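You operate a simulated robot arm through the tools that you are given. There is no shell and no other tool. Be economical: measure what you need, move in short steps, check, and stop when the job is done.

Carry out the task below with a simulated robot arm. There is one attempt and no reset: what you move stays moved.

Task
Run a fizz test on the sealed can with the blue band.
Fine: can in the fizz well, arm over it, pad down for the test and up again after; can and arm stay; lamp, drink type and turntable untouched. Set down upright: what you pick out. Where these are worked on the way, their far stop is far enough and under half their travel is too little: yellow knob marked fizz pad.
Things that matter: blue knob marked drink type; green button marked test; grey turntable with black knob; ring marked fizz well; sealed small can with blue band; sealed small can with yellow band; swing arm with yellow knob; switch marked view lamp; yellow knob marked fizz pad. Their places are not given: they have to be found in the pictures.

Only the result counts: the job must be done as asked and must still hold three seconds after the hand-in. Knocking over, shifting, dropping, spilling or breaking anything else fails it.

Robot
A 7-joint arm with a two-finger parallel gripper, fixed in place. Base frame: the origin is at the foot of the arm, x ahead of it, y to its left, z up. Lengths are in m, angles in degrees, forces in N, time in s.
Its first joint turns from -166.0 to 166.0 degrees. Payload 4.4 kg.
Tool frame: the origin (TCP) lies between the finger pads and is the grasp point; the fingertips stand 0.023 m ahead of it; z points along the fingers, y is the line along which they close. The gripper opens to 0.094 m. The fingers are 0.038 m wide and 0.01 m thick; the gripper's body (0.054 by 0.096 m) begins 0.039 m behind the TCP.
Orientation is that of the tool frame in the base frame, as a unit quaternion [w, x, y, z]. With the fingers straight down and closing along the base's y, the tool's x points along the base's -x, its y along +y and its z along -z.

Tools
- The arm moves only by the tool nudge_tool. Its argument "commands" is a list of rows, each an object of numbers (a shift or turn left out is 0, a gripper value left out holds the last): "claw": the gripper command, from -1 (fully open) to 1 (shut), values between in proportion; "x", "y", "z": the shift along the tool's x, y, z in units of 250 mm (1.0 is 250 mm); "ax", "ay", "az": the turn, a rotation vector about the tool's x, y, z in units of 180 degrees (1.0 is 180 degrees). In form: [{"claw": .., "x": .., "y": .., "z": .., "ax": .., "ay": .., "az": ..}, ...]. A call has 1 to 20 rows; each row is the pose to reach, as a shift and turn from the pose commanded when the call began, along the tool's axes at that moment. A call with a number of a shift or a turn outside -1 to 1 is refused whole. Rows are played at 5 a second. More than 0.05 m and 8.6 degrees between two rows, or a gripper value outside its range, and nothing of the call is played. A pose out of reach is approached as far as the arm can. The call stops where the force on the tool passes 50 N (or 10 N more than at its start, if that is more) or the arm is blocked; 0.2 s more then pass. Each finger travels about 0.072 m/s and halts on what it meets, pressing with about 34 N; the grip force reading is that of the motor and also rises with nothing between the fingers. The clock runs only during rows and for 0.2 s after the last one: add rows that repeat a pose to give the fingers time. The reply holds the time, the measured pose of the TCP, the force on the tool along the base axes, the opening and the grip force, in the units named above and with some noise, with the torque about the TCP (base axes, N m) and any sound that the robot's microphone picked up.
- Cameras (640 x 400 px; columns grow to the right, rows downward): "scene" is fixed at [0.2216, 0.6515, 1.491]; the picture's right is [-0.56, -0.83, 0.00], its down [-0.46, 0.31, -0.83] and it looks along [0.69, -0.47, -0.55] (base axes); focal length 334 px, centre (320, 200). "wrist" rides on the gripper at [0.086, 0.016, -0.074] in the tool frame; the picture's right is [-0.18, 0.98, 0.00], its down [-0.58, -0.11, -0.81] and it looks along [-0.79, -0.15, 0.59] (tool axes); focal length 243 px, centre (320, 200).
- snapshot(camera): a new picture of that camera. The clock stands still meanwhile.
- measure_at(camera, pixels): for up to 12 pixels [column, row] of the newest picture of that camera ("zoom" is the newest enlarged one), the place [x, y, z] in the base frame of the surface seen there, good to about 0.002 m. The clock stands still meanwhile.
- zoom(camera, box): a new picture of the part [left, top, right, bottom] of that camera's present view, enlarged. The clock stands still meanwhile.
- close_job(): hands the job in; it is judged then, once.

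Keep the steps short. Do not move on a guess: measure, check each grasp and each placing, and mend mistakes. In all there are 80 turns and 38 pictures (those below and enlarged ones count). Leave the gripper open and the arm clear of the work at the hand-in unless told otherwise, and finish with a single line.

The tools are called as a command line: name --argument value ..., lists and objects as JSON in quotes. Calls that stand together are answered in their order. nudge_tool: Moves the arm, as the interface text tells. Its arguments: {"type":"object","properties":{"commands":{"type":"array"}},"required":["commands"]} The other tools are called the same way: snapshot (camera) takes a picture; measure_at (camera, pixels) gives the place of the surface under pixels of a picture; zoom (camera, box) takes an enlarged picture of a part of a camera's view; close_job () hands the job in.

At the start:

```text
time: 0.0
position: [0.6984, -0.1709, 1.1744]
tcp_rot: [0.0, 0.0, 1.0, 0.0]
contact_force: [1.2, 0.1, 0.0]
ft_torque: [0.0, 0.02, -0.03]
gripper_width: 0.0942
gripper_force: 0.1
```

scene: 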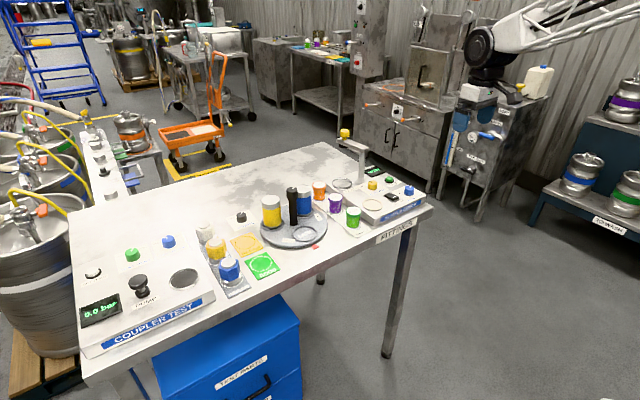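
wrist: 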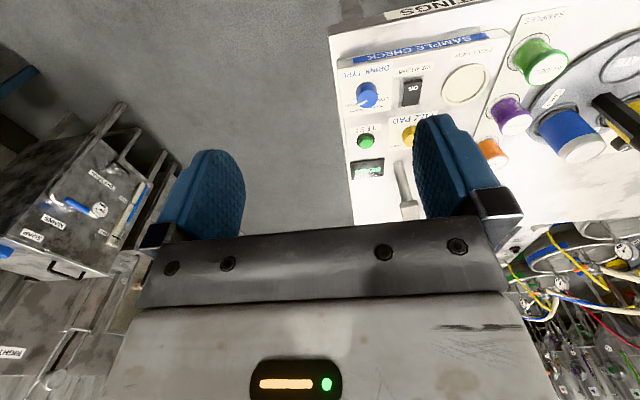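

I see the table with a turntable holding cans and a SAMPLE CHECK panel on the right. I'll zoom in on both.

zoom --camera "scene" --box '[230, 120, 440, 251]'

zoom --camera "wrist" --box '[320, 0, 640, 230]'

```text
3.05 times, centred on (335, 186) of scene
```

zoom: 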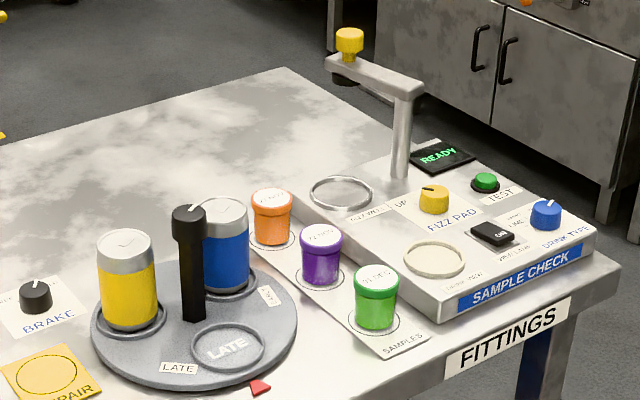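

```text
1.74 times, centred on (480, 115) of wrist
```

zoom: 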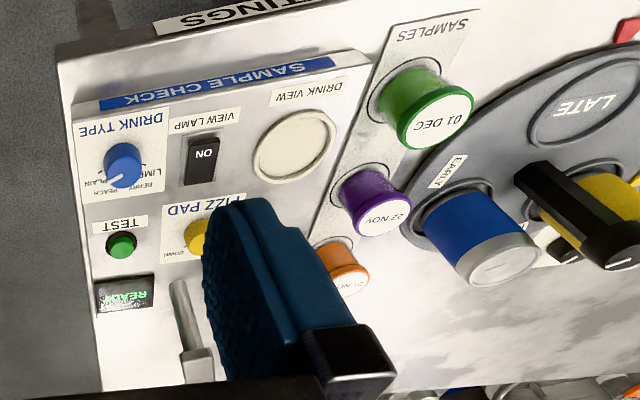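

I'll look at the left cluster near (220,260), then measure points on the panel and turntable from the enlarged picture.

zoom --camera "scene" --box '[180, 180, 340, 300]'

measure_at --camera "scene" --pixels '[[305, 190], [342, 183], [344, 133], [368, 150], [373, 184], [389, 180], [272, 200], [292, 192], [350, 181], [309, 217], [335, 196], [319, 184]]'

```text
3.33 times, centred on (260, 240) of scene
```

zoom: 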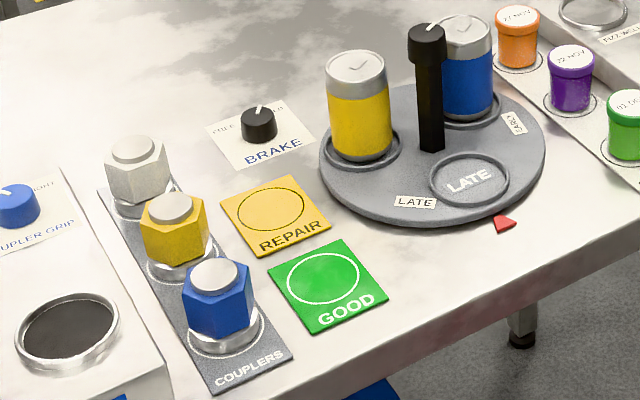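

```text
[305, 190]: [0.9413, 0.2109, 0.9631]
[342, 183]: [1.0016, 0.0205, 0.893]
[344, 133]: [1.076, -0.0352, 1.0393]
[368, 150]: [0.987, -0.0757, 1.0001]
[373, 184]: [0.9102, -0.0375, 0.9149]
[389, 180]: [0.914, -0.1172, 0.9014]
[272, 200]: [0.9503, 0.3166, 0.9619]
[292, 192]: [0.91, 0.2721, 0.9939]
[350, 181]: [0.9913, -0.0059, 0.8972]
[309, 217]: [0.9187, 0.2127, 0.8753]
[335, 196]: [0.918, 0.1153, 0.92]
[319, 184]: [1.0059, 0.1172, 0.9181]
```

Now an enlarged view of the panel with the well and swing arm, to measure them precisely.

zoom --camera "scene" --box '[320, 120, 432, 190]'

```text
5.71 times, centred on (376, 155) of scene
```

zoom: 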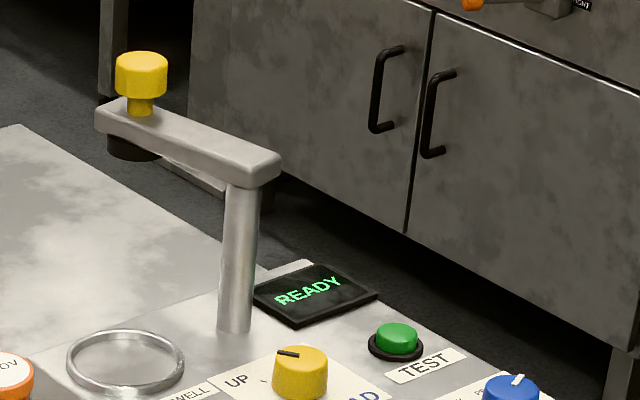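

measure_at --camera "zoom" --pixels '[[141, 62], [141, 90], [120, 106], [262, 165], [236, 330], [69, 365], [182, 362], [125, 332], [125, 394], [125, 365], [135, 148], [397, 332]]'

zoom --camera "scene" --box '[250, 170, 410, 270]'

```text
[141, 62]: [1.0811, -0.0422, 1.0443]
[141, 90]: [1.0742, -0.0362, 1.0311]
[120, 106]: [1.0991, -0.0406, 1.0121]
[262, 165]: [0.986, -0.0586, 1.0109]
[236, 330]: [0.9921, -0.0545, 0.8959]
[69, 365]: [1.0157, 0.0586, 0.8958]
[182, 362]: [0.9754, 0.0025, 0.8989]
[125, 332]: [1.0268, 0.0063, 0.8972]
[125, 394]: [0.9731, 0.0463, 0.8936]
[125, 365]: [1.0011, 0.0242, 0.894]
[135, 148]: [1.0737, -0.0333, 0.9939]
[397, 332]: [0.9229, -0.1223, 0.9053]
```

```text
4.00 times, centred on (330, 220) of scene
```

zoom: 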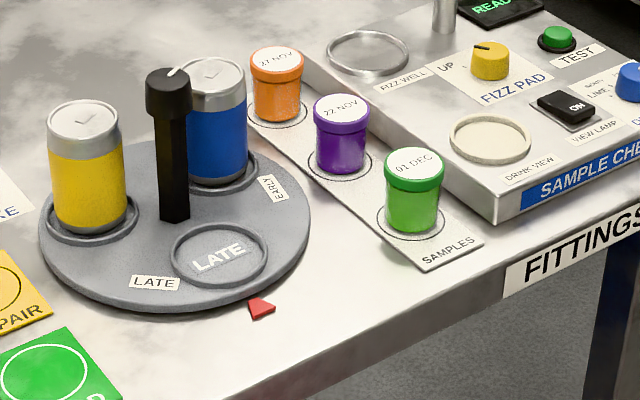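

Well centre is about (0.999, 0.028). Next the cans and turntable post.

measure_at --camera "zoom" --pixels '[[215, 62], [215, 85], [192, 72], [240, 75], [218, 140], [215, 178], [168, 80], [175, 200], [256, 160], [340, 100], [278, 55], [225, 270]]'

```text
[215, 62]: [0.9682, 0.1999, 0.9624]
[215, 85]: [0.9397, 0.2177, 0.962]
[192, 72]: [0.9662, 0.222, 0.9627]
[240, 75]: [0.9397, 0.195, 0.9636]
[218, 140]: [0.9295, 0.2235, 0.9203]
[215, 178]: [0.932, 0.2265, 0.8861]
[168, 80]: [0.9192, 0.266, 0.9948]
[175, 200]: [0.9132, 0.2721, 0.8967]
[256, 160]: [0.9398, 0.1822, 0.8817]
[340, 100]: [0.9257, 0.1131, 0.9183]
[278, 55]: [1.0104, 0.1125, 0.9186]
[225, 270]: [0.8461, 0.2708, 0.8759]
```

The can's centre is about (0.953, 0.2085), top at z 0.963, diameter about 0.058. I'll move toward it at the present height while turning the tool 90°, so the fingers close along x and stay clear of the turntable post.

nudge_tool --commands '[{"claw": -1, "x": -0.06, "y": 0.08, "az": -0.0417}, {"x": -0.12, "y": 0.16, "az": -0.0833}, {"x": -0.18, "y": 0.24, "az": -0.125}, {"x": -0.24, "y": 0.32, "az": -0.1667}, {"x": -0.3, "y": 0.4, "az": -0.2083}, {"x": -0.36, "y": 0.48, "az": -0.25}, {"x": -0.42, "y": 0.56, "az": -0.2917}, {"x": -0.48, "y": 0.64, "az": -0.3333}, {"x": -0.54, "y": 0.72, "az": -0.375}, {"x": -0.6, "y": 0.8, "az": -0.4167}, {"x": -0.66, "y": 0.88, "az": -0.4583}, {"x": -0.72, "y": 0.96, "az": -0.5}, {"x": -0.72, "y": 0.96, "az": -0.5}]'

```text
time: 2.8
position: [0.8773, 0.0702, 1.174]
tcp_rot: [0.0, 0.707, -0.707, 0.0]
contact_force: [1.3, -1.2, 0.4]
ft_torque: [0.01, -0.02, 0.01]
gripper_width: 0.0941
gripper_force: 0.1
```

Tool is turned as intended. Next I go over the can and part of the way down, then take a wrist picture to check.

nudge_tool --commands '[{"x": -0.138, "y": -0.076}, {"x": -0.276, "y": -0.152}, {"x": -0.414, "y": -0.228}, {"x": -0.553, "y": -0.303}, {"x": -0.553, "y": -0.303, "z": 0.14}, {"x": -0.553, "y": -0.303, "z": 0.28}, {"x": -0.553, "y": -0.303, "z": 0.42}, {"x": -0.553, "y": -0.303, "z": 0.56}, {"x": -0.553, "y": -0.303, "z": 0.56}]'

snapshot --camera "wrist"

zoom --camera "scene" --box '[220, 100, 412, 220]'

```text
time: 4.8
position: [0.9553, 0.2086, 1.0333]
tcp_rot: [0.0, -0.707, 0.707, 0.0]
contact_force: [-0.1, 0.2, 1.3]
ft_torque: [0.03, 0.02, 0.01]
gripper_width: 0.0939
gripper_force: 0.1
```

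```text
30 pictures are left
```

wrist: 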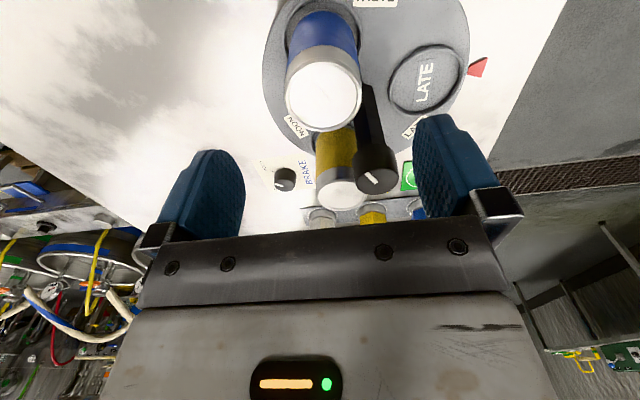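

```text
3.33 times, centred on (316, 160) of scene
```

zoom: 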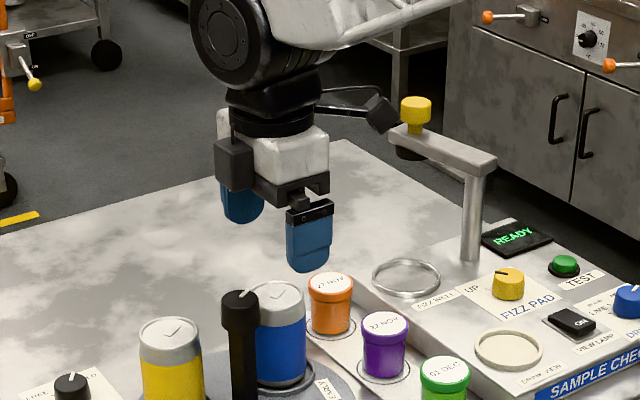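

The wrist view shows the blue can's top at about (323,95). I'll measure its rim to check the centre before going down.

measure_at --camera "wrist" --pixels '[[323, 95], [290, 95], [357, 95], [323, 66], [323, 126], [376, 155], [376, 180], [360, 175], [393, 175], [323, 40]]'

```text
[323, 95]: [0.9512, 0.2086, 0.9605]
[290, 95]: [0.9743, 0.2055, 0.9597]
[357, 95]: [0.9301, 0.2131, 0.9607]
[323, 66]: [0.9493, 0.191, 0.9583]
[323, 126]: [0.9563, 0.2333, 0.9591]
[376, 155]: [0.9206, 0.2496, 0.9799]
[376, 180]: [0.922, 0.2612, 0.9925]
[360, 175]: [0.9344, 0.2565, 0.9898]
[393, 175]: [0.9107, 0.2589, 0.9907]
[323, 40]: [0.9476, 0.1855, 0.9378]
```

Can centre is about (0.952, 0.209) and the post knob clears the gripper by about 1 cm. I'll go down to z 0.938 and close gently.

nudge_tool --commands '[{"y": 0.012, "z": 0.1}, {"y": 0.012, "z": 0.2}, {"y": 0.012, "z": 0.3}, {"y": 0.012, "z": 0.38}, {"y": 0.012, "z": 0.38}]'

```text
time: 6.0
position: [0.9531, 0.2087, 0.9387]
tcp_rot: [-0.001, -0.707, 0.707, 0.0]
contact_force: [0.1, -0.2, 0.0]
ft_torque: [-0.01, -0.01, 0.01]
gripper_width: 0.0939
gripper_force: 0.0
```

No contact. Closing on the can.

nudge_tool --commands '[{"claw": -0.2}, {"claw": 0.0}, {"claw": 1}, {"claw": 1}, {"claw": 1}]'

```text
time: 7.2
position: [0.9539, 0.2082, 0.9396]
tcp_rot: [0.0, -0.707, 0.707, 0.0]
contact_force: [0.8, 0.0, 0.9]
ft_torque: [0.03, 0.04, -0.02]
gripper_width: 0.0521
gripper_force: 34.3
```

Grip holds at 0.052 m, 34 N. Lifting straight up 0.125 m.

nudge_tool --commands '[{"z": -0.04}, {"z": -0.1}, {"z": -0.2}, {"z": -0.3}, {"z": -0.4}, {"z": -0.5}, {"z": -0.5}]'

zoom --camera "scene" --box '[220, 100, 412, 220]'

```text
time: 8.8
position: [0.9522, 0.2084, 1.0627]
tcp_rot: [0.0, -0.707, 0.707, -0.001]
contact_force: [-0.7, -0.1, -2.0]
ft_torque: [-0.01, -0.01, 0.03]
gripper_width: 0.0522
gripper_force: 33.9
```

```text
3.33 times, centred on (316, 160) of scene
```

zoom: 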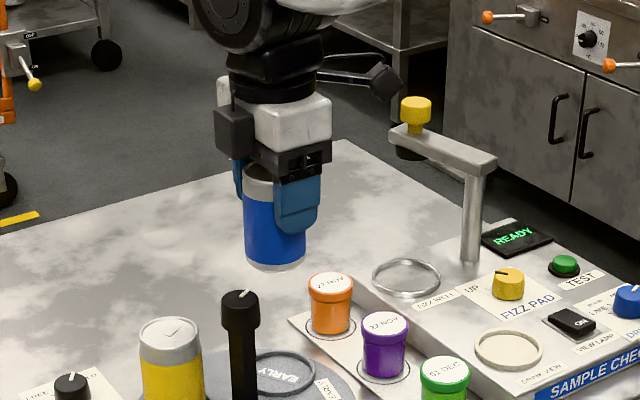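

The can is held and the turntable hasn't moved. Now over to the well at (0.999, 0.028) while turning back 90°, so the camera boom points away from the swing post.

nudge_tool --commands '[{"az": 0.0417, "x": 0.06, "y": -0.016}, {"az": 0.0833, "x": 0.12, "y": -0.031}, {"az": 0.125, "x": 0.18, "y": -0.047}, {"az": 0.1667, "x": 0.24, "y": -0.063}, {"az": 0.2083, "x": 0.3, "y": -0.078}, {"az": 0.25, "x": 0.36, "y": -0.094}, {"az": 0.2917, "x": 0.42, "y": -0.11}, {"az": 0.3333, "x": 0.48, "y": -0.125}, {"az": 0.375, "x": 0.54, "y": -0.141}, {"az": 0.4167, "x": 0.6, "y": -0.157}, {"az": 0.4583, "x": 0.66, "y": -0.172}, {"az": 0.5, "x": 0.72, "y": -0.188}, {"az": 0.5, "x": 0.72, "y": -0.188}]'

snapshot --camera "wrist"

zoom --camera "scene" --box '[270, 90, 430, 190]'

```text
time: 11.6
position: [0.9981, 0.0263, 1.0608]
tcp_rot: [0.001, 0.001, 1.0, -0.001]
contact_force: [-0.1, 0.1, -1.1]
ft_torque: [-0.01, 0.0, -0.01]
gripper_width: 0.052
gripper_force: 33.7
```

```text
27 pictures are left
```

wrist: 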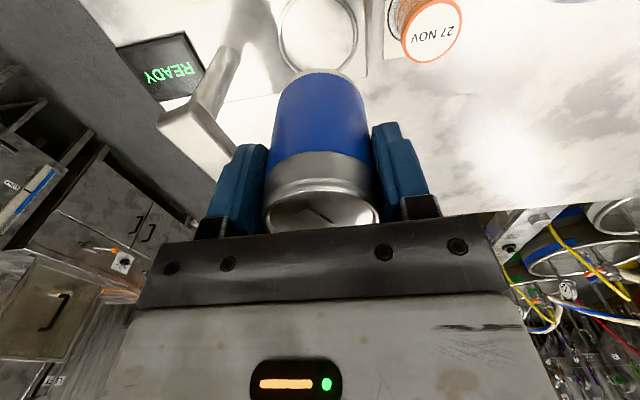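

```text
4.00 times, centred on (350, 140) of scene
```

zoom: 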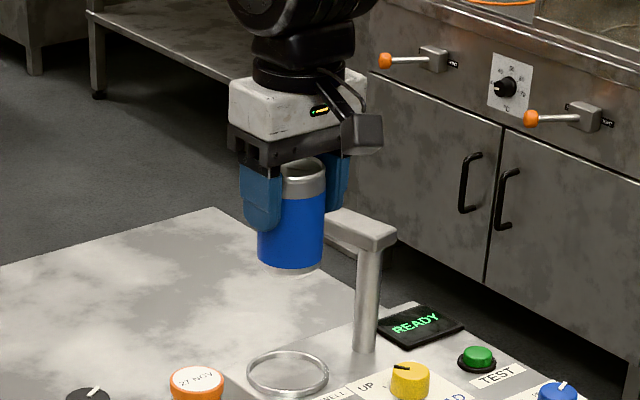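

Reach is fine. I'll re-measure the well ring in this enlarged picture and the can's position for a precise descent.

measure_at --camera "zoom" --pixels '[[249, 374], [327, 374], [288, 353], [286, 394], [288, 373], [262, 360], [316, 388], [288, 268], [290, 165]]'

measure_at --camera "wrist" --pixels '[[280, 30], [356, 30], [318, 72], [318, 30], [320, 85], [320, 180], [290, 62], [347, 62]]'

```text
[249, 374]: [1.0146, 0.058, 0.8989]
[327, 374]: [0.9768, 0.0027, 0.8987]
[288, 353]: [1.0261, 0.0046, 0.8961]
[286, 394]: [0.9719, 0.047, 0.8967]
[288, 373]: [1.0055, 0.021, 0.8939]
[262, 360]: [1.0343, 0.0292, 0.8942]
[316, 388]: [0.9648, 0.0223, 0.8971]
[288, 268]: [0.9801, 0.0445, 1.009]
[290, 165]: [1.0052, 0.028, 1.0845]
```

```text
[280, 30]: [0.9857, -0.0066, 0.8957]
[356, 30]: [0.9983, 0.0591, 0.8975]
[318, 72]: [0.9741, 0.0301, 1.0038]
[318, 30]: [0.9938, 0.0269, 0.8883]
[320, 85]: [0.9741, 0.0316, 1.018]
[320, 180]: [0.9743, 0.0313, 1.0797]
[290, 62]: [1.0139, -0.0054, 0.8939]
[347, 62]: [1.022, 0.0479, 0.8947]
```

Well centre is about (0.998, 0.027) and the tool is already at (0.998, 0.026). Descending to just above the floor.

nudge_tool --commands '[{"y": 0.004, "z": 0.1}, {"y": 0.004, "z": 0.2}, {"y": 0.004, "z": 0.3}, {"y": 0.004, "z": 0.36}, {"y": 0.004, "z": 0.4}, {"y": 0.004, "z": 0.4}]'

zoom --camera "scene" --box '[300, 100, 412, 190]'

```text
time: 13.0
position: [0.9985, 0.0287, 0.9636]
tcp_rot: [0.0, 0.001, 1.0, 0.0]
contact_force: [-0.4, -0.4, -1.4]
ft_torque: [-0.02, 0.01, -0.05]
gripper_width: 0.052
gripper_force: 33.6
```

```text
4.44 times, centred on (356, 145) of scene
```

zoom: 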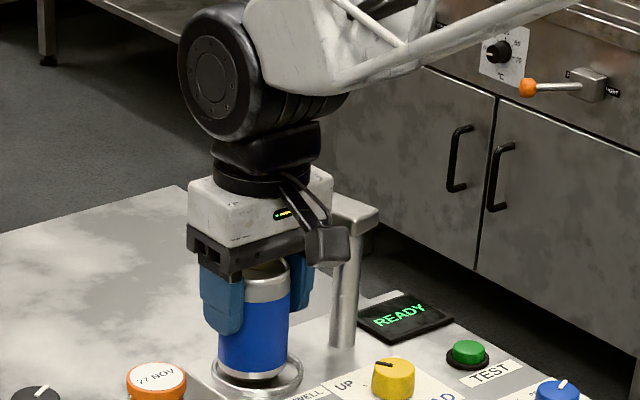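

The can is over the ring and clear. Lowering in small steps until contact.

nudge_tool --commands '[{"z": 0.008}, {"z": 0.016}, {"z": 0.024}, {"z": 0.032}, {"z": 0.032}]'

```text
time: 14.2
position: [0.9972, 0.0281, 0.9567]
tcp_rot: [0.0, 0.0, 1.0, 0.0]
contact_force: [-2.4, 2.5, 15.1]
ft_torque: [0.15, 0.33, -0.04]
gripper_width: 0.0519
gripper_force: 34.0
```

Contact at z 0.957 (15 N). I'll check whether it sits on the floor or on the rim.

zoom --camera "scene" --box '[328, 150, 376, 192]'

```text
9.52 times, centred on (352, 171) of scene
```

zoom: 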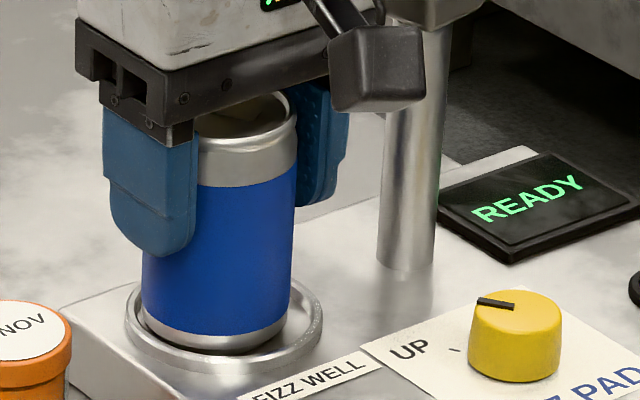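

measure_at --camera "zoom" --pixels '[[128, 310], [320, 310], [224, 365], [215, 352], [215, 330], [146, 310], [286, 320], [215, 250], [305, 320], [134, 330]]'

```text
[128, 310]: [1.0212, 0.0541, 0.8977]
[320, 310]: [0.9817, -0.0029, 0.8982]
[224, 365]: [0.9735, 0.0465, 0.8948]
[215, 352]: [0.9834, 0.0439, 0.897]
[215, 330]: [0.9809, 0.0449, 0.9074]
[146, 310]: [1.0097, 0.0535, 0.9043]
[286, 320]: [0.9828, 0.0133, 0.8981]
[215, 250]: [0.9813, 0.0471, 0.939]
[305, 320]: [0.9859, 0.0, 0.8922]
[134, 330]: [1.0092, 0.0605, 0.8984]
```

The can's base is inside the ring on the floor. Easing the downward push and releasing.

nudge_tool --commands '[{"z": -0.004}, {"z": -0.004, "claw": 0.1}, {"z": -0.004, "claw": -0.3}, {"z": -0.004, "claw": -0.8}, {"z": -0.004, "claw": -0.8}, {"z": -0.004, "claw": -0.8}]'

```text
time: 15.6
position: [0.9985, 0.0279, 0.9565]
tcp_rot: [0.0, -0.001, 1.0, 0.0]
contact_force: [-0.3, 0.1, 0.5]
ft_torque: [0.03, -0.01, 0.0]
gripper_width: 0.0846
gripper_force: 0.0
```

Released cleanly. Rising straight up, then looking.

nudge_tool --commands '[{"z": -0.1}, {"z": -0.2}, {"z": -0.3}, {"z": -0.45}, {"z": -0.6}, {"z": -0.75}, {"z": -0.75}]'

snapshot --camera "wrist"

zoom --camera "scene" --box '[320, 120, 416, 190]'

```text
time: 17.2
position: [0.998, 0.0269, 1.1458]
tcp_rot: [0.001, 0.0, 1.0, 0.0]
contact_force: [-1.0, -0.1, 0.2]
ft_torque: [-0.04, 0.01, 0.0]
gripper_width: 0.0844
gripper_force: 0.0
```

```text
23 pictures are left
```

wrist: 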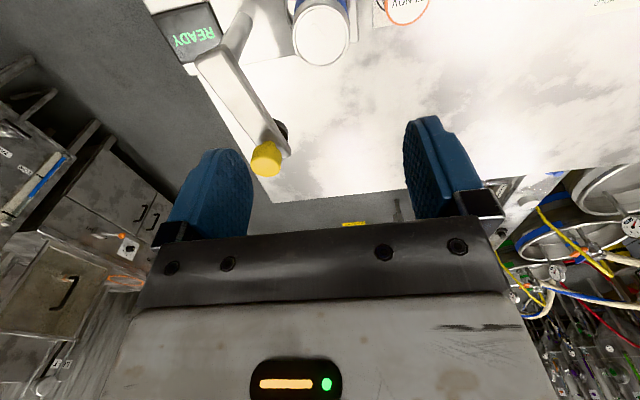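

```text
5.71 times, centred on (368, 155) of scene
```

zoom: 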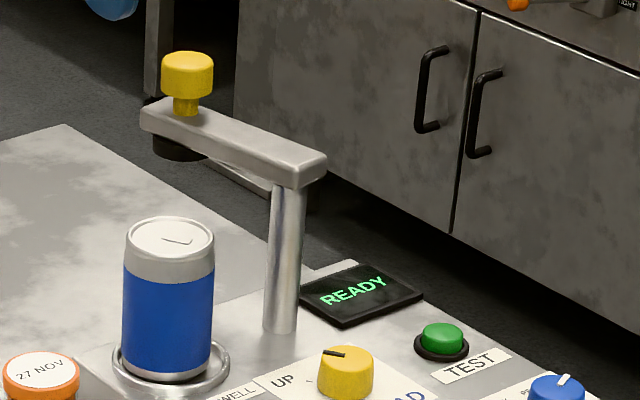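

The can stands upright in the ring. Next I measure the swing arm's knob and bar, and the can's top.

measure_at --camera "zoom" --pixels '[[187, 58], [165, 75], [209, 75], [187, 85], [150, 118], [318, 160], [296, 160], [168, 236], [168, 220], [185, 155], [300, 300], [200, 125]]'

measure_at --camera "wrist" --pixels '[[266, 163], [255, 160], [278, 160], [265, 148], [205, 55], [240, 100], [322, 35], [283, 128], [285, 152]]'

```text
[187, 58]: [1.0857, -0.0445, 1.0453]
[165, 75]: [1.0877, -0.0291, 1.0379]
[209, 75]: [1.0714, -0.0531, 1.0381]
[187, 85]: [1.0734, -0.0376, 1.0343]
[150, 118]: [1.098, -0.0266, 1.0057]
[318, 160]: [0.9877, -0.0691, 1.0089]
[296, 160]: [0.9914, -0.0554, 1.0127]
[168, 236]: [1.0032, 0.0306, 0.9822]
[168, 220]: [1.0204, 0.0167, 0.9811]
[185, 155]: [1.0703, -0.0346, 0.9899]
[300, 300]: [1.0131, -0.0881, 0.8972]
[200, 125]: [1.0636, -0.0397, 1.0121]
```

```text
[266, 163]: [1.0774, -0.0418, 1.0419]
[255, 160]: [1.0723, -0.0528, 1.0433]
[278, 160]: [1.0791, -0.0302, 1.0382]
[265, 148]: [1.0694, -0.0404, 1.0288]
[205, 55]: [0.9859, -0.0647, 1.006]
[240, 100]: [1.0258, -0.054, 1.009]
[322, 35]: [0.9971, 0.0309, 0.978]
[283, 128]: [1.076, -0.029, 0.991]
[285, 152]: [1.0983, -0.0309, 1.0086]
```

Swing-arm knob: centre about (1.081, -0.041), z 1.028–1.045. The pivot is at about (1.0, -0.062), so the well lies some 77° counter-clockwise. I'll go above the knob at present height to test reach.

nudge_tool --commands '[{"y": -0.09, "x": -0.112}, {"y": -0.18, "x": -0.224}, {"y": -0.272, "x": -0.332}, {"y": -0.272, "x": -0.332, "z": 0.08}, {"y": -0.272, "x": -0.332, "z": 0.16}, {"y": -0.272, "x": -0.332, "z": 0.16}]'

snapshot --camera "wrist"

```text
time: 18.6
position: [1.0816, -0.0411, 1.1034]
tcp_rot: [0.0, 0.0, 1.0, 0.0]
contact_force: [0.3, 0.8, -0.4]
ft_torque: [0.0, -0.01, 0.0]
gripper_width: 0.0845
gripper_force: 0.0
```

```text
21 pictures are left
```

wrist: 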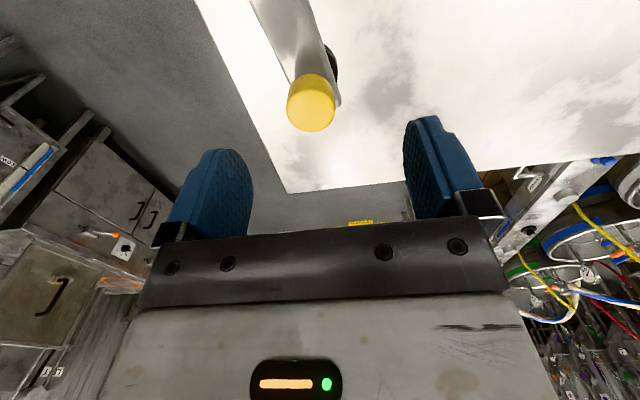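

measure_at --camera "wrist" --pixels '[[312, 108], [290, 108], [333, 108], [312, 90], [312, 128], [290, 60], [333, 60]]'

```text
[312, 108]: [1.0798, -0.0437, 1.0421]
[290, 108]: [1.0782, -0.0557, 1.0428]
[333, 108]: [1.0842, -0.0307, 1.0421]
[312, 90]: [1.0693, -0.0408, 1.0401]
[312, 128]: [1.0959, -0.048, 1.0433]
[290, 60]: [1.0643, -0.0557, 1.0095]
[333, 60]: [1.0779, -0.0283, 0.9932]
```

Reach is good; knob centre is (1.082, -0.0435). Down to z 1.041 and grip.

nudge_tool --commands '[{"y": -0.008, "z": 0.1}, {"y": -0.008, "z": 0.2}, {"y": -0.008, "z": 0.25}, {"y": -0.008, "z": 0.25, "claw": -0.2}, {"y": -0.008, "z": 0.25, "claw": 0.2}, {"y": -0.008, "z": 0.25, "claw": 1}, {"y": -0.008, "z": 0.25, "claw": 1}, {"y": -0.008, "z": 0.25, "claw": 1}]'

```text
time: 20.4
position: [1.0801, -0.041, 1.0394]
tcp_rot: [-0.001, 0.001, 1.0, 0.001]
contact_force: [-0.4, -1.0, -1.1]
ft_torque: [-0.09, -0.27, -0.03]
gripper_width: 0.0308
gripper_force: 45.0
```

Knob gripped. Swinging the first half (38°) along the arc, turning the tool with it.

nudge_tool --commands '[{"x": 0.0108, "y": 0.036, "az": -0.0356}, {"x": 0.026, "y": 0.0708, "az": -0.0711}, {"x": 0.0448, "y": 0.1036, "az": -0.1067}, {"x": 0.0668, "y": 0.134, "az": -0.1422}, {"x": 0.0924, "y": 0.162, "az": -0.1778}, {"x": 0.1208, "y": 0.1868, "az": -0.2133}, {"x": 0.1208, "y": 0.1868, "az": -0.2133}]'

```text
time: 22.0
position: [1.0499, 0.0039, 1.041]
tcp_rot: [0.0, -0.328, 0.945, 0.0]
contact_force: [-16.4, -14.2, -2.4]
ft_torque: [-0.49, 0.83, -0.39]
gripper_width: 0.0308
gripper_force: 45.0
```

The arm follows, but a radial pull of ~21 N tells me my radius is a few mm too large. Continuing with radius 0.082.

nudge_tool --commands '[{"x": 0.0198, "y": 0.0304, "az": -0.0333}, {"x": 0.0328, "y": 0.0623, "az": -0.0667}, {"x": 0.0494, "y": 0.0922, "az": -0.1}, {"x": 0.0689, "y": 0.1204, "az": -0.1333}, {"x": 0.0689, "y": 0.1204, "az": -0.1333}]'

zoom --camera "scene" --box '[300, 100, 412, 190]'

```text
time: 23.2
position: [1.0178, 0.0189, 1.0408]
tcp_rot: [0.0, -0.517, 0.856, 0.0]
contact_force: [0.8, 27.2, -4.3]
ft_torque: [0.5, -0.06, -0.42]
gripper_width: 0.0308
gripper_force: 45.2
```

```text
4.44 times, centred on (356, 145) of scene
```

zoom: 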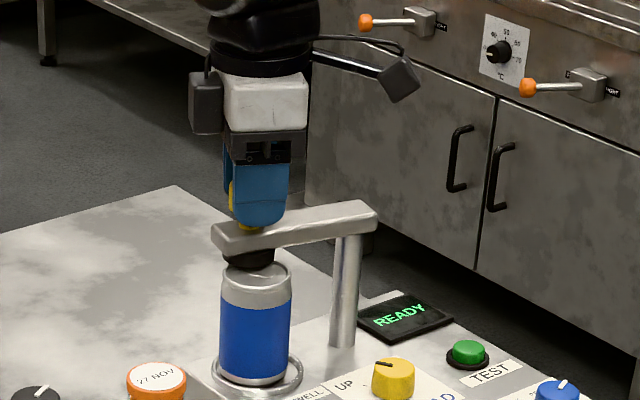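

The arm is nearly over the can; now the force points outward (27 N), so the true radius is about 0.0835. Finishing to 90°.

nudge_tool --commands '[{"x": 0.006, "y": 0.0398, "az": -0.0389}, {"x": 0.0227, "y": 0.077, "az": -0.0778}, {"x": 0.0227, "y": 0.077, "az": -0.0778}]'

zoom --camera "scene" --box '[320, 120, 400, 185]'

```text
time: 24.0
position: [1.0005, 0.0203, 1.0412]
tcp_rot: [0.0, -0.618, 0.786, 0.0]
contact_force: [7.0, 8.2, -0.7]
ft_torque: [-0.06, 0.05, -0.34]
gripper_width: 0.0306
gripper_force: 45.0
```

```text
6.15 times, centred on (360, 152) of scene
```

zoom: 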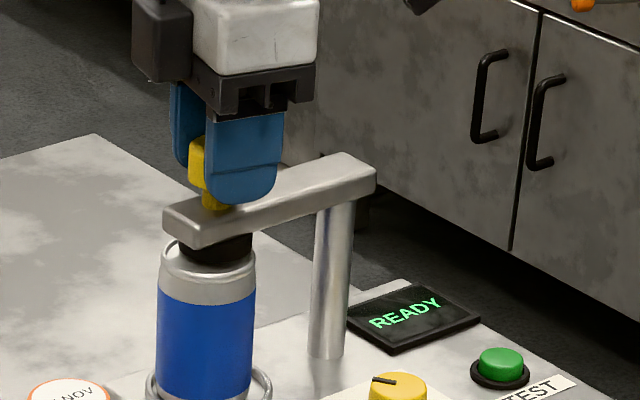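

The arm now stands at about 90°, with the pad over the can; a circle fit of the knob positions agrees. Releasing and rising.

nudge_tool --commands '[{"claw": 0.2}, {"claw": -0.2}, {"claw": -0.4}, {"claw": -0.4}, {"z": -0.15}, {"z": -0.3}, {"z": -0.45}, {"z": -0.45}]'

snapshot --camera "wrist"

zoom --camera "scene" --box '[320, 120, 424, 195]'

```text
time: 25.8
position: [0.9984, 0.0226, 1.1534]
tcp_rot: [0.0, -0.618, 0.786, 0.0]
contact_force: [0.4, 0.1, -0.7]
ft_torque: [0.04, 0.02, -0.02]
gripper_width: 0.0659
gripper_force: 0.0
```

```text
18 pictures are left
```

wrist: 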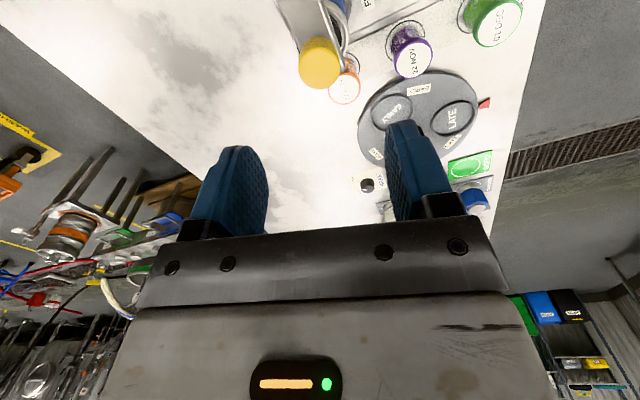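

```text
5.33 times, centred on (372, 158) of scene
```

zoom: 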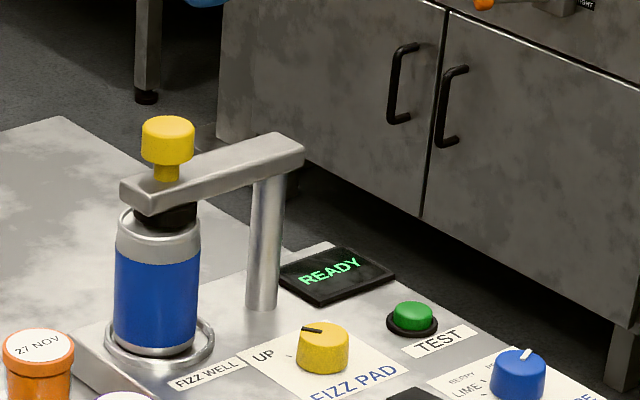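

Arm stays over the can. Now a close look at the fizz pad knob and its markings.

measure_at --camera "zoom" --pixels '[[322, 330], [298, 345], [348, 345], [322, 362], [305, 328], [413, 310], [413, 330], [262, 356], [319, 329], [150, 214], [322, 375]]'

zoom --camera "scene" --box '[352, 168, 408, 204]'

```text
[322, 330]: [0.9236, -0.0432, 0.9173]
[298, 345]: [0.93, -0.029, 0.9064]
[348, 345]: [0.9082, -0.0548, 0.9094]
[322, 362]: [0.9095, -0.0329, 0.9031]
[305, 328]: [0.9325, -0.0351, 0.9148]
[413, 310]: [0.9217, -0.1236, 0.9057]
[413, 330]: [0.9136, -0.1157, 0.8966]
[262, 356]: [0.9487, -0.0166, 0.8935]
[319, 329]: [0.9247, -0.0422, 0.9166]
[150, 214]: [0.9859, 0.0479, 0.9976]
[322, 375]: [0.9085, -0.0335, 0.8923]
```

```text
11.11 times, centred on (380, 186) of scene
```

zoom: 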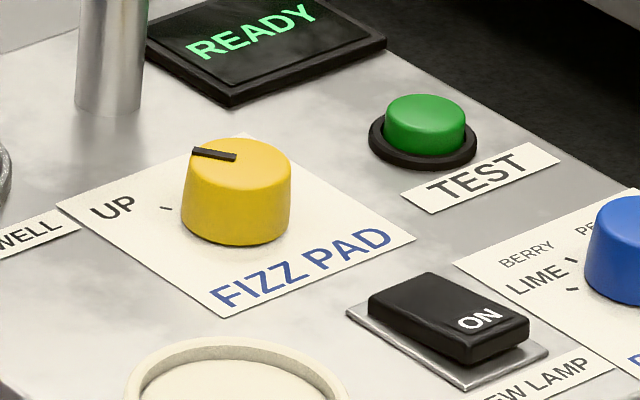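

The pointer stands at UP; DOWN is hidden behind the knob. I'll measure neighbours (switch, ring) and the knob precisely.

measure_at --camera "zoom" --pixels '[[428, 274], [370, 298], [350, 314], [235, 345], [290, 350], [237, 140], [183, 185], [291, 175], [235, 185], [165, 208], [232, 158], [195, 153]]'

```text
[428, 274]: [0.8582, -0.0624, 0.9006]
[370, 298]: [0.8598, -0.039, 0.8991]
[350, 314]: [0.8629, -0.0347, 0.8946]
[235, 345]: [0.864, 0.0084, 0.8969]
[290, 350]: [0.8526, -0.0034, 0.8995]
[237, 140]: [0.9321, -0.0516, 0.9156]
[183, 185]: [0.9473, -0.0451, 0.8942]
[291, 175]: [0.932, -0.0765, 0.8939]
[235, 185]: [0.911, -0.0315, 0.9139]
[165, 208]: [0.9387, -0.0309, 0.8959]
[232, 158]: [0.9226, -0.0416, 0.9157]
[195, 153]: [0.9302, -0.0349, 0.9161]
```

Knob centre is about (0.921, -0.042), top z 0.917. Moving over it and down to z 1.03, then a wrist picture to confirm and to find the DOWN mark.

nudge_tool --commands '[{"x": 0.108, "y": 0.08}, {"x": 0.216, "y": 0.16}, {"x": 0.3234, "y": 0.2384}, {"x": 0.3234, "y": 0.2384, "z": 0.15}, {"x": 0.3234, "y": 0.2384, "z": 0.3}, {"x": 0.3234, "y": 0.2384, "z": 0.4}, {"x": 0.3234, "y": 0.2384, "z": 0.4}]'

snapshot --camera "wrist"

```text
time: 27.4
position: [0.9223, -0.044, 1.0524]
tcp_rot: [0.0, -0.618, 0.786, 0.0]
contact_force: [-0.7, 1.0, 1.0]
ft_torque: [0.01, 0.02, -0.04]
gripper_width: 0.0656
gripper_force: 0.1
```

```text
15 pictures are left
```

wrist: 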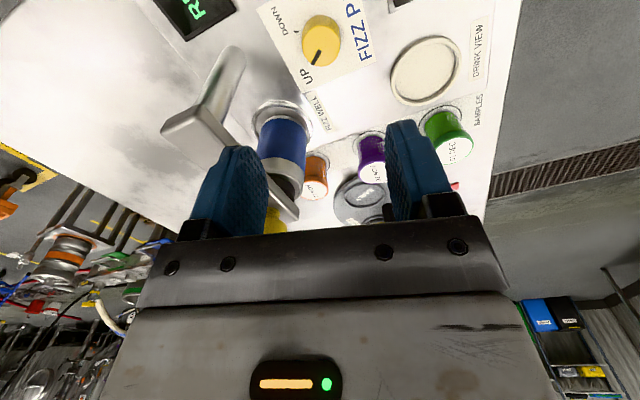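

DOWN label at (282,22), UP at (307,75): turning clockwise about 90° seen from above. Measuring the knob.

measure_at --camera "wrist" --pixels '[[322, 44], [302, 40], [341, 40], [322, 17], [322, 66], [296, 31], [283, 20], [307, 76], [316, 60], [262, 213]]'

```text
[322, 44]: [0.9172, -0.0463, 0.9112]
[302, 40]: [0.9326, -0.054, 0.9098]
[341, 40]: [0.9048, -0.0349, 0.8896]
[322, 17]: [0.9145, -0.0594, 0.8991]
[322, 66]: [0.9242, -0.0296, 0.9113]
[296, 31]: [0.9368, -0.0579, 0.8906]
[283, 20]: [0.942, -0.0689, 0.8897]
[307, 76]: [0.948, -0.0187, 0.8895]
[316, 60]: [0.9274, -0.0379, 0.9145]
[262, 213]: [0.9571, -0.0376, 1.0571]
```

Aligning to (0.9195, -0.0425), descending to z 0.923 and gripping the knob.

nudge_tool --commands '[{"x": -0.003, "y": 0.012, "z": 0.12}, {"x": -0.003, "y": 0.012, "z": 0.24}, {"x": -0.003, "y": 0.012, "z": 0.36}, {"x": -0.003, "y": 0.012, "z": 0.46}, {"x": -0.003, "y": 0.012, "z": 0.517}, {"x": -0.003, "y": 0.012, "z": 0.517}]'

nudge_tool --commands '[{"claw": 0.1}, {"claw": 0.3}, {"claw": 1}, {"claw": 1}, {"claw": 1}]'

```text
time: 28.8
position: [0.9198, -0.0417, 0.9246]
tcp_rot: [0.0, -0.618, 0.786, 0.0]
contact_force: [-0.9, -0.1, 0.4]
ft_torque: [0.0, -0.04, -0.04]
gripper_width: 0.0658
gripper_force: 0.1
```

```text
time: 30.1
position: [0.9208, -0.0425, 0.9242]
tcp_rot: [0.001, -0.618, 0.786, -0.001]
contact_force: [14.3, -4.8, -5.9]
ft_torque: [-0.19, -0.51, 0.06]
gripper_width: 0.0313
gripper_force: 44.9
stopped in row 5: the force on the tool passed its limit at 51 N (the readings are from after the stop); the commanded pose is now the measured one
```

Gripped (the knob lies ~1 mm further in +x; I'll correct). Turning clockwise 43° first.

nudge_tool --commands '[{"y": -0.004}, {"y": -0.004, "az": 0.04}, {"y": -0.004, "az": 0.08}, {"y": -0.004, "az": 0.12}, {"y": -0.004, "az": 0.16}, {"y": -0.004, "az": 0.2}, {"y": -0.004, "az": 0.24}, {"y": -0.004, "az": 0.24}]'

```text
time: 31.8
position: [0.9218, -0.0439, 0.9256]
tcp_rot: [0.002, -0.294, 0.956, -0.002]
contact_force: [11.3, -7.1, -5.4]
ft_torque: [-0.15, -0.73, 0.04]
gripper_width: 0.0307
gripper_force: 45.0
stopped in row 8: the force on the tool passed its limit at 51 N (the readings are from after the stop); the commanded pose is now the measured one
```

Turned 42° so far, side force shows ~2 mm offset. Correcting and turning on toward the stop.

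nudge_tool --commands '[{"x": -0.0016, "y": -0.0083}, {"x": -0.0016, "y": -0.0083, "az": 0.04}, {"x": -0.0016, "y": -0.0083, "az": 0.08}, {"x": -0.0016, "y": -0.0083, "az": 0.12}, {"x": -0.0016, "y": -0.0083, "az": 0.16}, {"x": -0.0016, "y": -0.0083, "az": 0.2}]'

zoom --camera "scene" --box '[320, 120, 424, 195]'

```text
time: 33.2
position: [0.9227, -0.0443, 0.9273]
tcp_rot: [0.002, 0.017, 1.0, -0.001]
contact_force: [7.4, -8.4, -9.8]
ft_torque: [-0.35, -0.3, 0.46]
gripper_width: 0.0315
gripper_force: 45.6
```

```text
5.33 times, centred on (372, 158) of scene
```

zoom: 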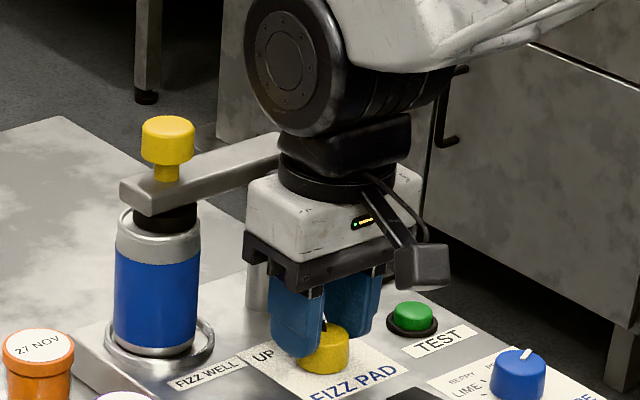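

Torque about z rose to 0.46, so the stop is probably reached after ~78°. Releasing and rising to read the pointer.

nudge_tool --commands '[{"claw": 0.2}, {"claw": -0.2}, {"claw": -0.2}, {"z": -0.15}, {"z": -0.3}, {"z": -0.45}, {"z": -0.45}]'

snapshot --camera "wrist"

zoom --camera "scene" --box '[328, 135, 408, 195]'

```text
time: 34.8
position: [0.9223, -0.0457, 1.0371]
tcp_rot: [0.002, 0.017, 1.0, -0.002]
contact_force: [-0.5, -0.6, 0.0]
ft_torque: [-0.02, 0.0, -0.02]
gripper_width: 0.0563
gripper_force: 0.0
```

```text
13 pictures are left
```

wrist: 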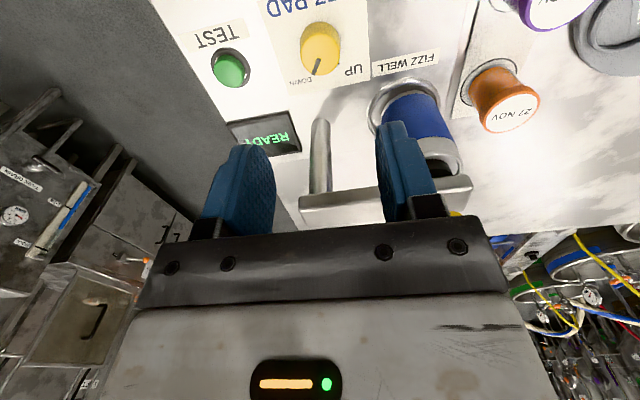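

```text
6.67 times, centred on (368, 165) of scene
```

zoom: 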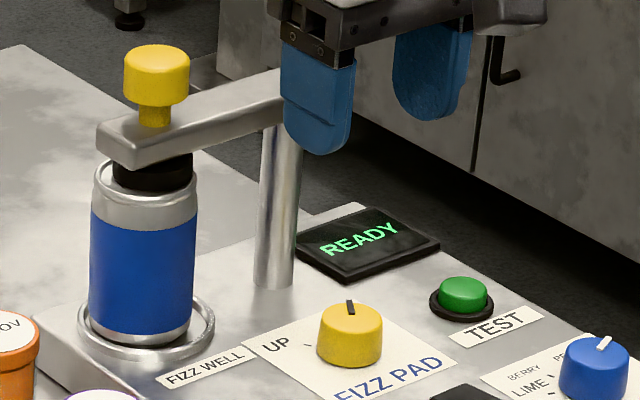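

The pointer moved toward DOWN but seems short of the mark. Measuring pointer, tick and knob centre.

measure_at --camera "wrist" --pixels '[[322, 52], [316, 72], [310, 78], [303, 80], [301, 50], [341, 50], [320, 76], [322, 24], [355, 70], [229, 68]]'

zoom --camera "wrist" --box '[260, 0, 380, 100]'

```text
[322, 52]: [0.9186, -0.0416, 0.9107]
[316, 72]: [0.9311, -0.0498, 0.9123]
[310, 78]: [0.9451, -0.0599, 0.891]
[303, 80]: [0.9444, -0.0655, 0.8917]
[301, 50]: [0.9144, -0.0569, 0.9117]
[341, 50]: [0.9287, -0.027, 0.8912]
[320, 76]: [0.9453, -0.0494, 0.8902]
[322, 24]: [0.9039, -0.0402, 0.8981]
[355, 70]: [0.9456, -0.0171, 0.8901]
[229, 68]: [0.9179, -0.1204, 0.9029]
```

```text
4.00 times, centred on (320, 50) of wrist
```

zoom: 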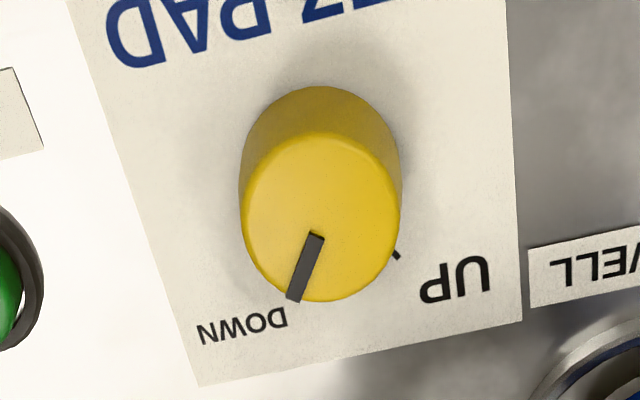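

The pointer stands ~33° right of centre, essentially at DOWN (about 74° turned), well past half. Now move over the TEST button at (0.919, -0.120) with fingers shut, and stop ~1 cm above it.

nudge_tool --commands '[{"claw": 1, "x": 0.004, "y": -0.1}, {"x": 0.004, "y": -0.2}, {"x": 0.004, "y": -0.298}, {"x": 0.004, "y": -0.298, "z": 0.14}, {"x": 0.004, "y": -0.298, "z": 0.28}, {"x": 0.004, "y": -0.298, "z": 0.38}, {"x": 0.004, "y": -0.298, "z": 0.38}]'

zoom --camera "scene" --box '[328, 135, 424, 195]'

```text
time: 36.4
position: [0.9211, -0.1183, 0.9434]
tcp_rot: [0.002, 0.016, 1.0, -0.001]
contact_force: [-0.1, -0.1, 1.1]
ft_torque: [-0.03, 0.06, 0.02]
gripper_width: 0.0001
gripper_force: 33.6
```

```text
6.67 times, centred on (376, 165) of scene
```

zoom: 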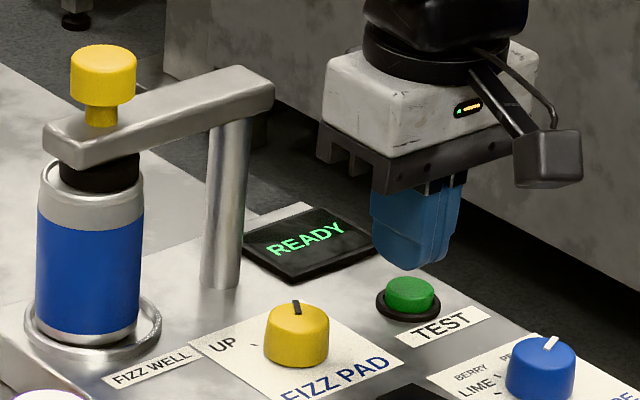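

Tips are ~14 mm above the button. Shift 3 mm in -y and press in small steps.

nudge_tool --commands '[{"y": -0.014, "z": 0.03}, {"y": -0.014, "z": 0.05}, {"y": -0.014, "z": 0.056}, {"y": -0.014, "z": 0.062}, {"y": -0.014, "z": 0.068}, {"y": -0.014, "z": 0.074}]'

```text
time: 37.8
position: [0.9205, -0.1233, 0.9238]
tcp_rot: [0.002, 0.017, 1.0, -0.001]
contact_force: [0.0, -0.4, 0.9]
ft_torque: [-0.03, 0.01, 0.01]
gripper_width: 0.0
gripper_force: 33.3
```

Barely any force yet at tip z 0.901; pressing a few mm more.

nudge_tool --commands '[{"z": 0.006}, {"z": 0.012}, {"z": 0.018}, {"z": 0.018}]'

zoom --camera "scene" --box '[328, 135, 424, 195]'

```text
time: 38.8
position: [0.9203, -0.1219, 0.9203]
tcp_rot: [0.003, 0.016, 1.0, 0.0]
contact_force: [0.9, 2.9, 10.2]
ft_torque: [0.06, 0.02, -0.02]
gripper_width: 0.0
gripper_force: 33.9
heard: click
```

```text
6.67 times, centred on (376, 165) of scene
```

zoom: 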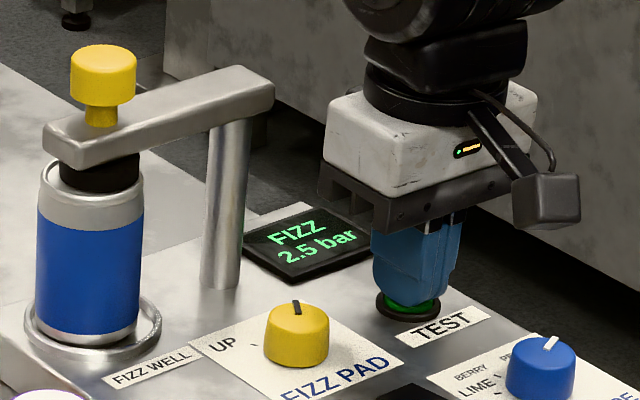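

The click came and the display reads "FIZZ 2.5 bar": test done. Rising, going back above the pad knob and opening the fingers.

nudge_tool --commands '[{"z": -0.1}, {"z": -0.25}, {"z": -0.4}, {"z": -0.46, "claw": -0.3}, {"z": -0.46, "y": 0.1}, {"z": -0.46, "y": 0.2}, {"z": -0.46, "y": 0.31}, {"z": -0.46, "y": 0.31}]'

zoom --camera "wrist" --box '[220, 0, 420, 125]'

```text
time: 40.6
position: [0.9242, -0.045, 1.0345]
tcp_rot: [0.001, 0.016, 1.0, -0.001]
contact_force: [0.9, 0.8, 0.1]
ft_torque: [-0.01, 0.0, 0.0]
gripper_width: 0.061
gripper_force: 0.1
```

```text
3.20 times, centred on (320, 62) of wrist
```

zoom: 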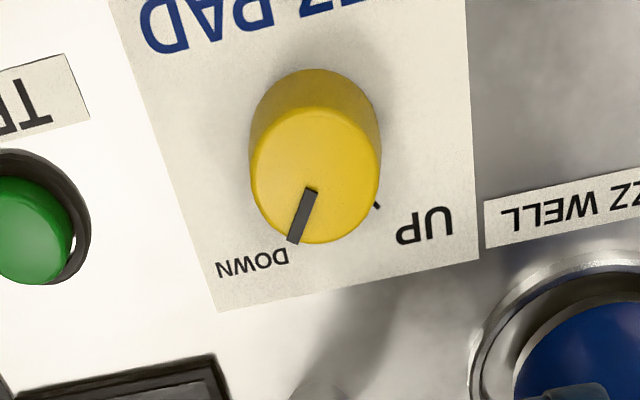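

measure_at --camera "zoom" --pixels '[[316, 114], [315, 238], [256, 176], [376, 176], [315, 176], [313, 190], [294, 236], [376, 205]]'

```text
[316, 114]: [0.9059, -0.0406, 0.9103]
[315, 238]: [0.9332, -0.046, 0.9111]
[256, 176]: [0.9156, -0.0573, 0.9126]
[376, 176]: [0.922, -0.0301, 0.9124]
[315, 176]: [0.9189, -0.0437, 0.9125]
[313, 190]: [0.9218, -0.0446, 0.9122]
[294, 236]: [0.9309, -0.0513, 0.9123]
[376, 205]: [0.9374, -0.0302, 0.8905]
```

Knob centre about (0.920, -0.0437). Adjusting, descending to z 0.923 and gripping.

nudge_tool --commands '[{"x": 0.011, "y": 0.005, "z": 0.13}, {"x": 0.011, "y": 0.005, "z": 0.26}, {"x": 0.011, "y": 0.005, "z": 0.38}, {"x": 0.011, "y": 0.005, "z": 0.445}, {"x": 0.011, "y": 0.005, "z": 0.445}, {"x": 0.011, "y": 0.005, "z": 0.445, "claw": 0.15}, {"x": 0.011, "y": 0.005, "z": 0.445, "claw": 0.3}, {"x": 0.011, "y": 0.005, "z": 0.445, "claw": 0.5}, {"x": 0.011, "y": 0.005, "z": 0.445, "claw": 0.5}]'

```text
time: 42.6
position: [0.9204, -0.0452, 0.9228]
tcp_rot: [0.002, 0.017, 1.0, -0.001]
contact_force: [1.4, -31.8, -4.2]
ft_torque: [-0.76, -0.26, 0.02]
gripper_width: 0.0316
gripper_force: 45.6
```

The side force (-32 N in y) shows the knob ~1.5 mm further in -y. Correcting and turning counter-clockwise.

nudge_tool --commands '[{"y": -0.006}, {"y": -0.006}, {"y": -0.006, "az": -0.04}, {"y": -0.006, "az": -0.08}, {"y": -0.006, "az": -0.12}, {"y": -0.006, "az": -0.16}, {"y": -0.006, "az": -0.2}, {"y": -0.006, "az": -0.24}]'

```text
time: 44.4
position: [0.9201, -0.0443, 0.9243]
tcp_rot: [0.001, -0.355, 0.935, -0.002]
contact_force: [16.7, -6.1, -2.4]
ft_torque: [0.27, -0.67, 0.01]
gripper_width: 0.0315
gripper_force: 44.2
```

Turned 43°; shifting ~1.5 mm in +x and turning on to the UP stop.

nudge_tool --commands '[{"x": -0.0045, "y": -0.004}, {"x": -0.0045, "y": -0.004, "az": -0.04}, {"x": -0.0045, "y": -0.004, "az": -0.08}, {"x": -0.0045, "y": -0.004, "az": -0.12}, {"x": -0.0045, "y": -0.004, "az": -0.16}, {"x": -0.0045, "y": -0.004, "az": -0.2}, {"x": -0.0045, "y": -0.004, "az": -0.22}]'

```text
time: 45.4
position: [0.9195, -0.0446, 0.9244]
tcp_rot: [0.0, -0.512, 0.859, -0.002]
contact_force: [-15.9, 2.0, 10.6]
ft_torque: [0.01, 0.41, 0.0]
gripper_width: 0.0315
gripper_force: 45.3
stopped in row 5: the force on the tool passed its limit at 51 N (the readings are from after the stop); the commanded pose is now the measured one
```

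Stopped by a side force; 63° turned. Easing the offset and finishing the last ~16°.

nudge_tool --commands '[{"x": 0.0023, "y": 0.0042}, {"x": 0.0023, "y": 0.0042, "az": -0.03}, {"x": 0.0023, "y": 0.0042, "az": -0.06}, {"x": 0.0023, "y": 0.0042, "az": -0.085}]'

```text
time: 46.4
position: [0.9206, -0.0445, 0.9246]
tcp_rot: [0.001, -0.622, 0.783, -0.001]
contact_force: [7.1, -2.7, 6.8]
ft_torque: [-0.3, -0.16, -0.26]
gripper_width: 0.031
gripper_force: 45.3
```

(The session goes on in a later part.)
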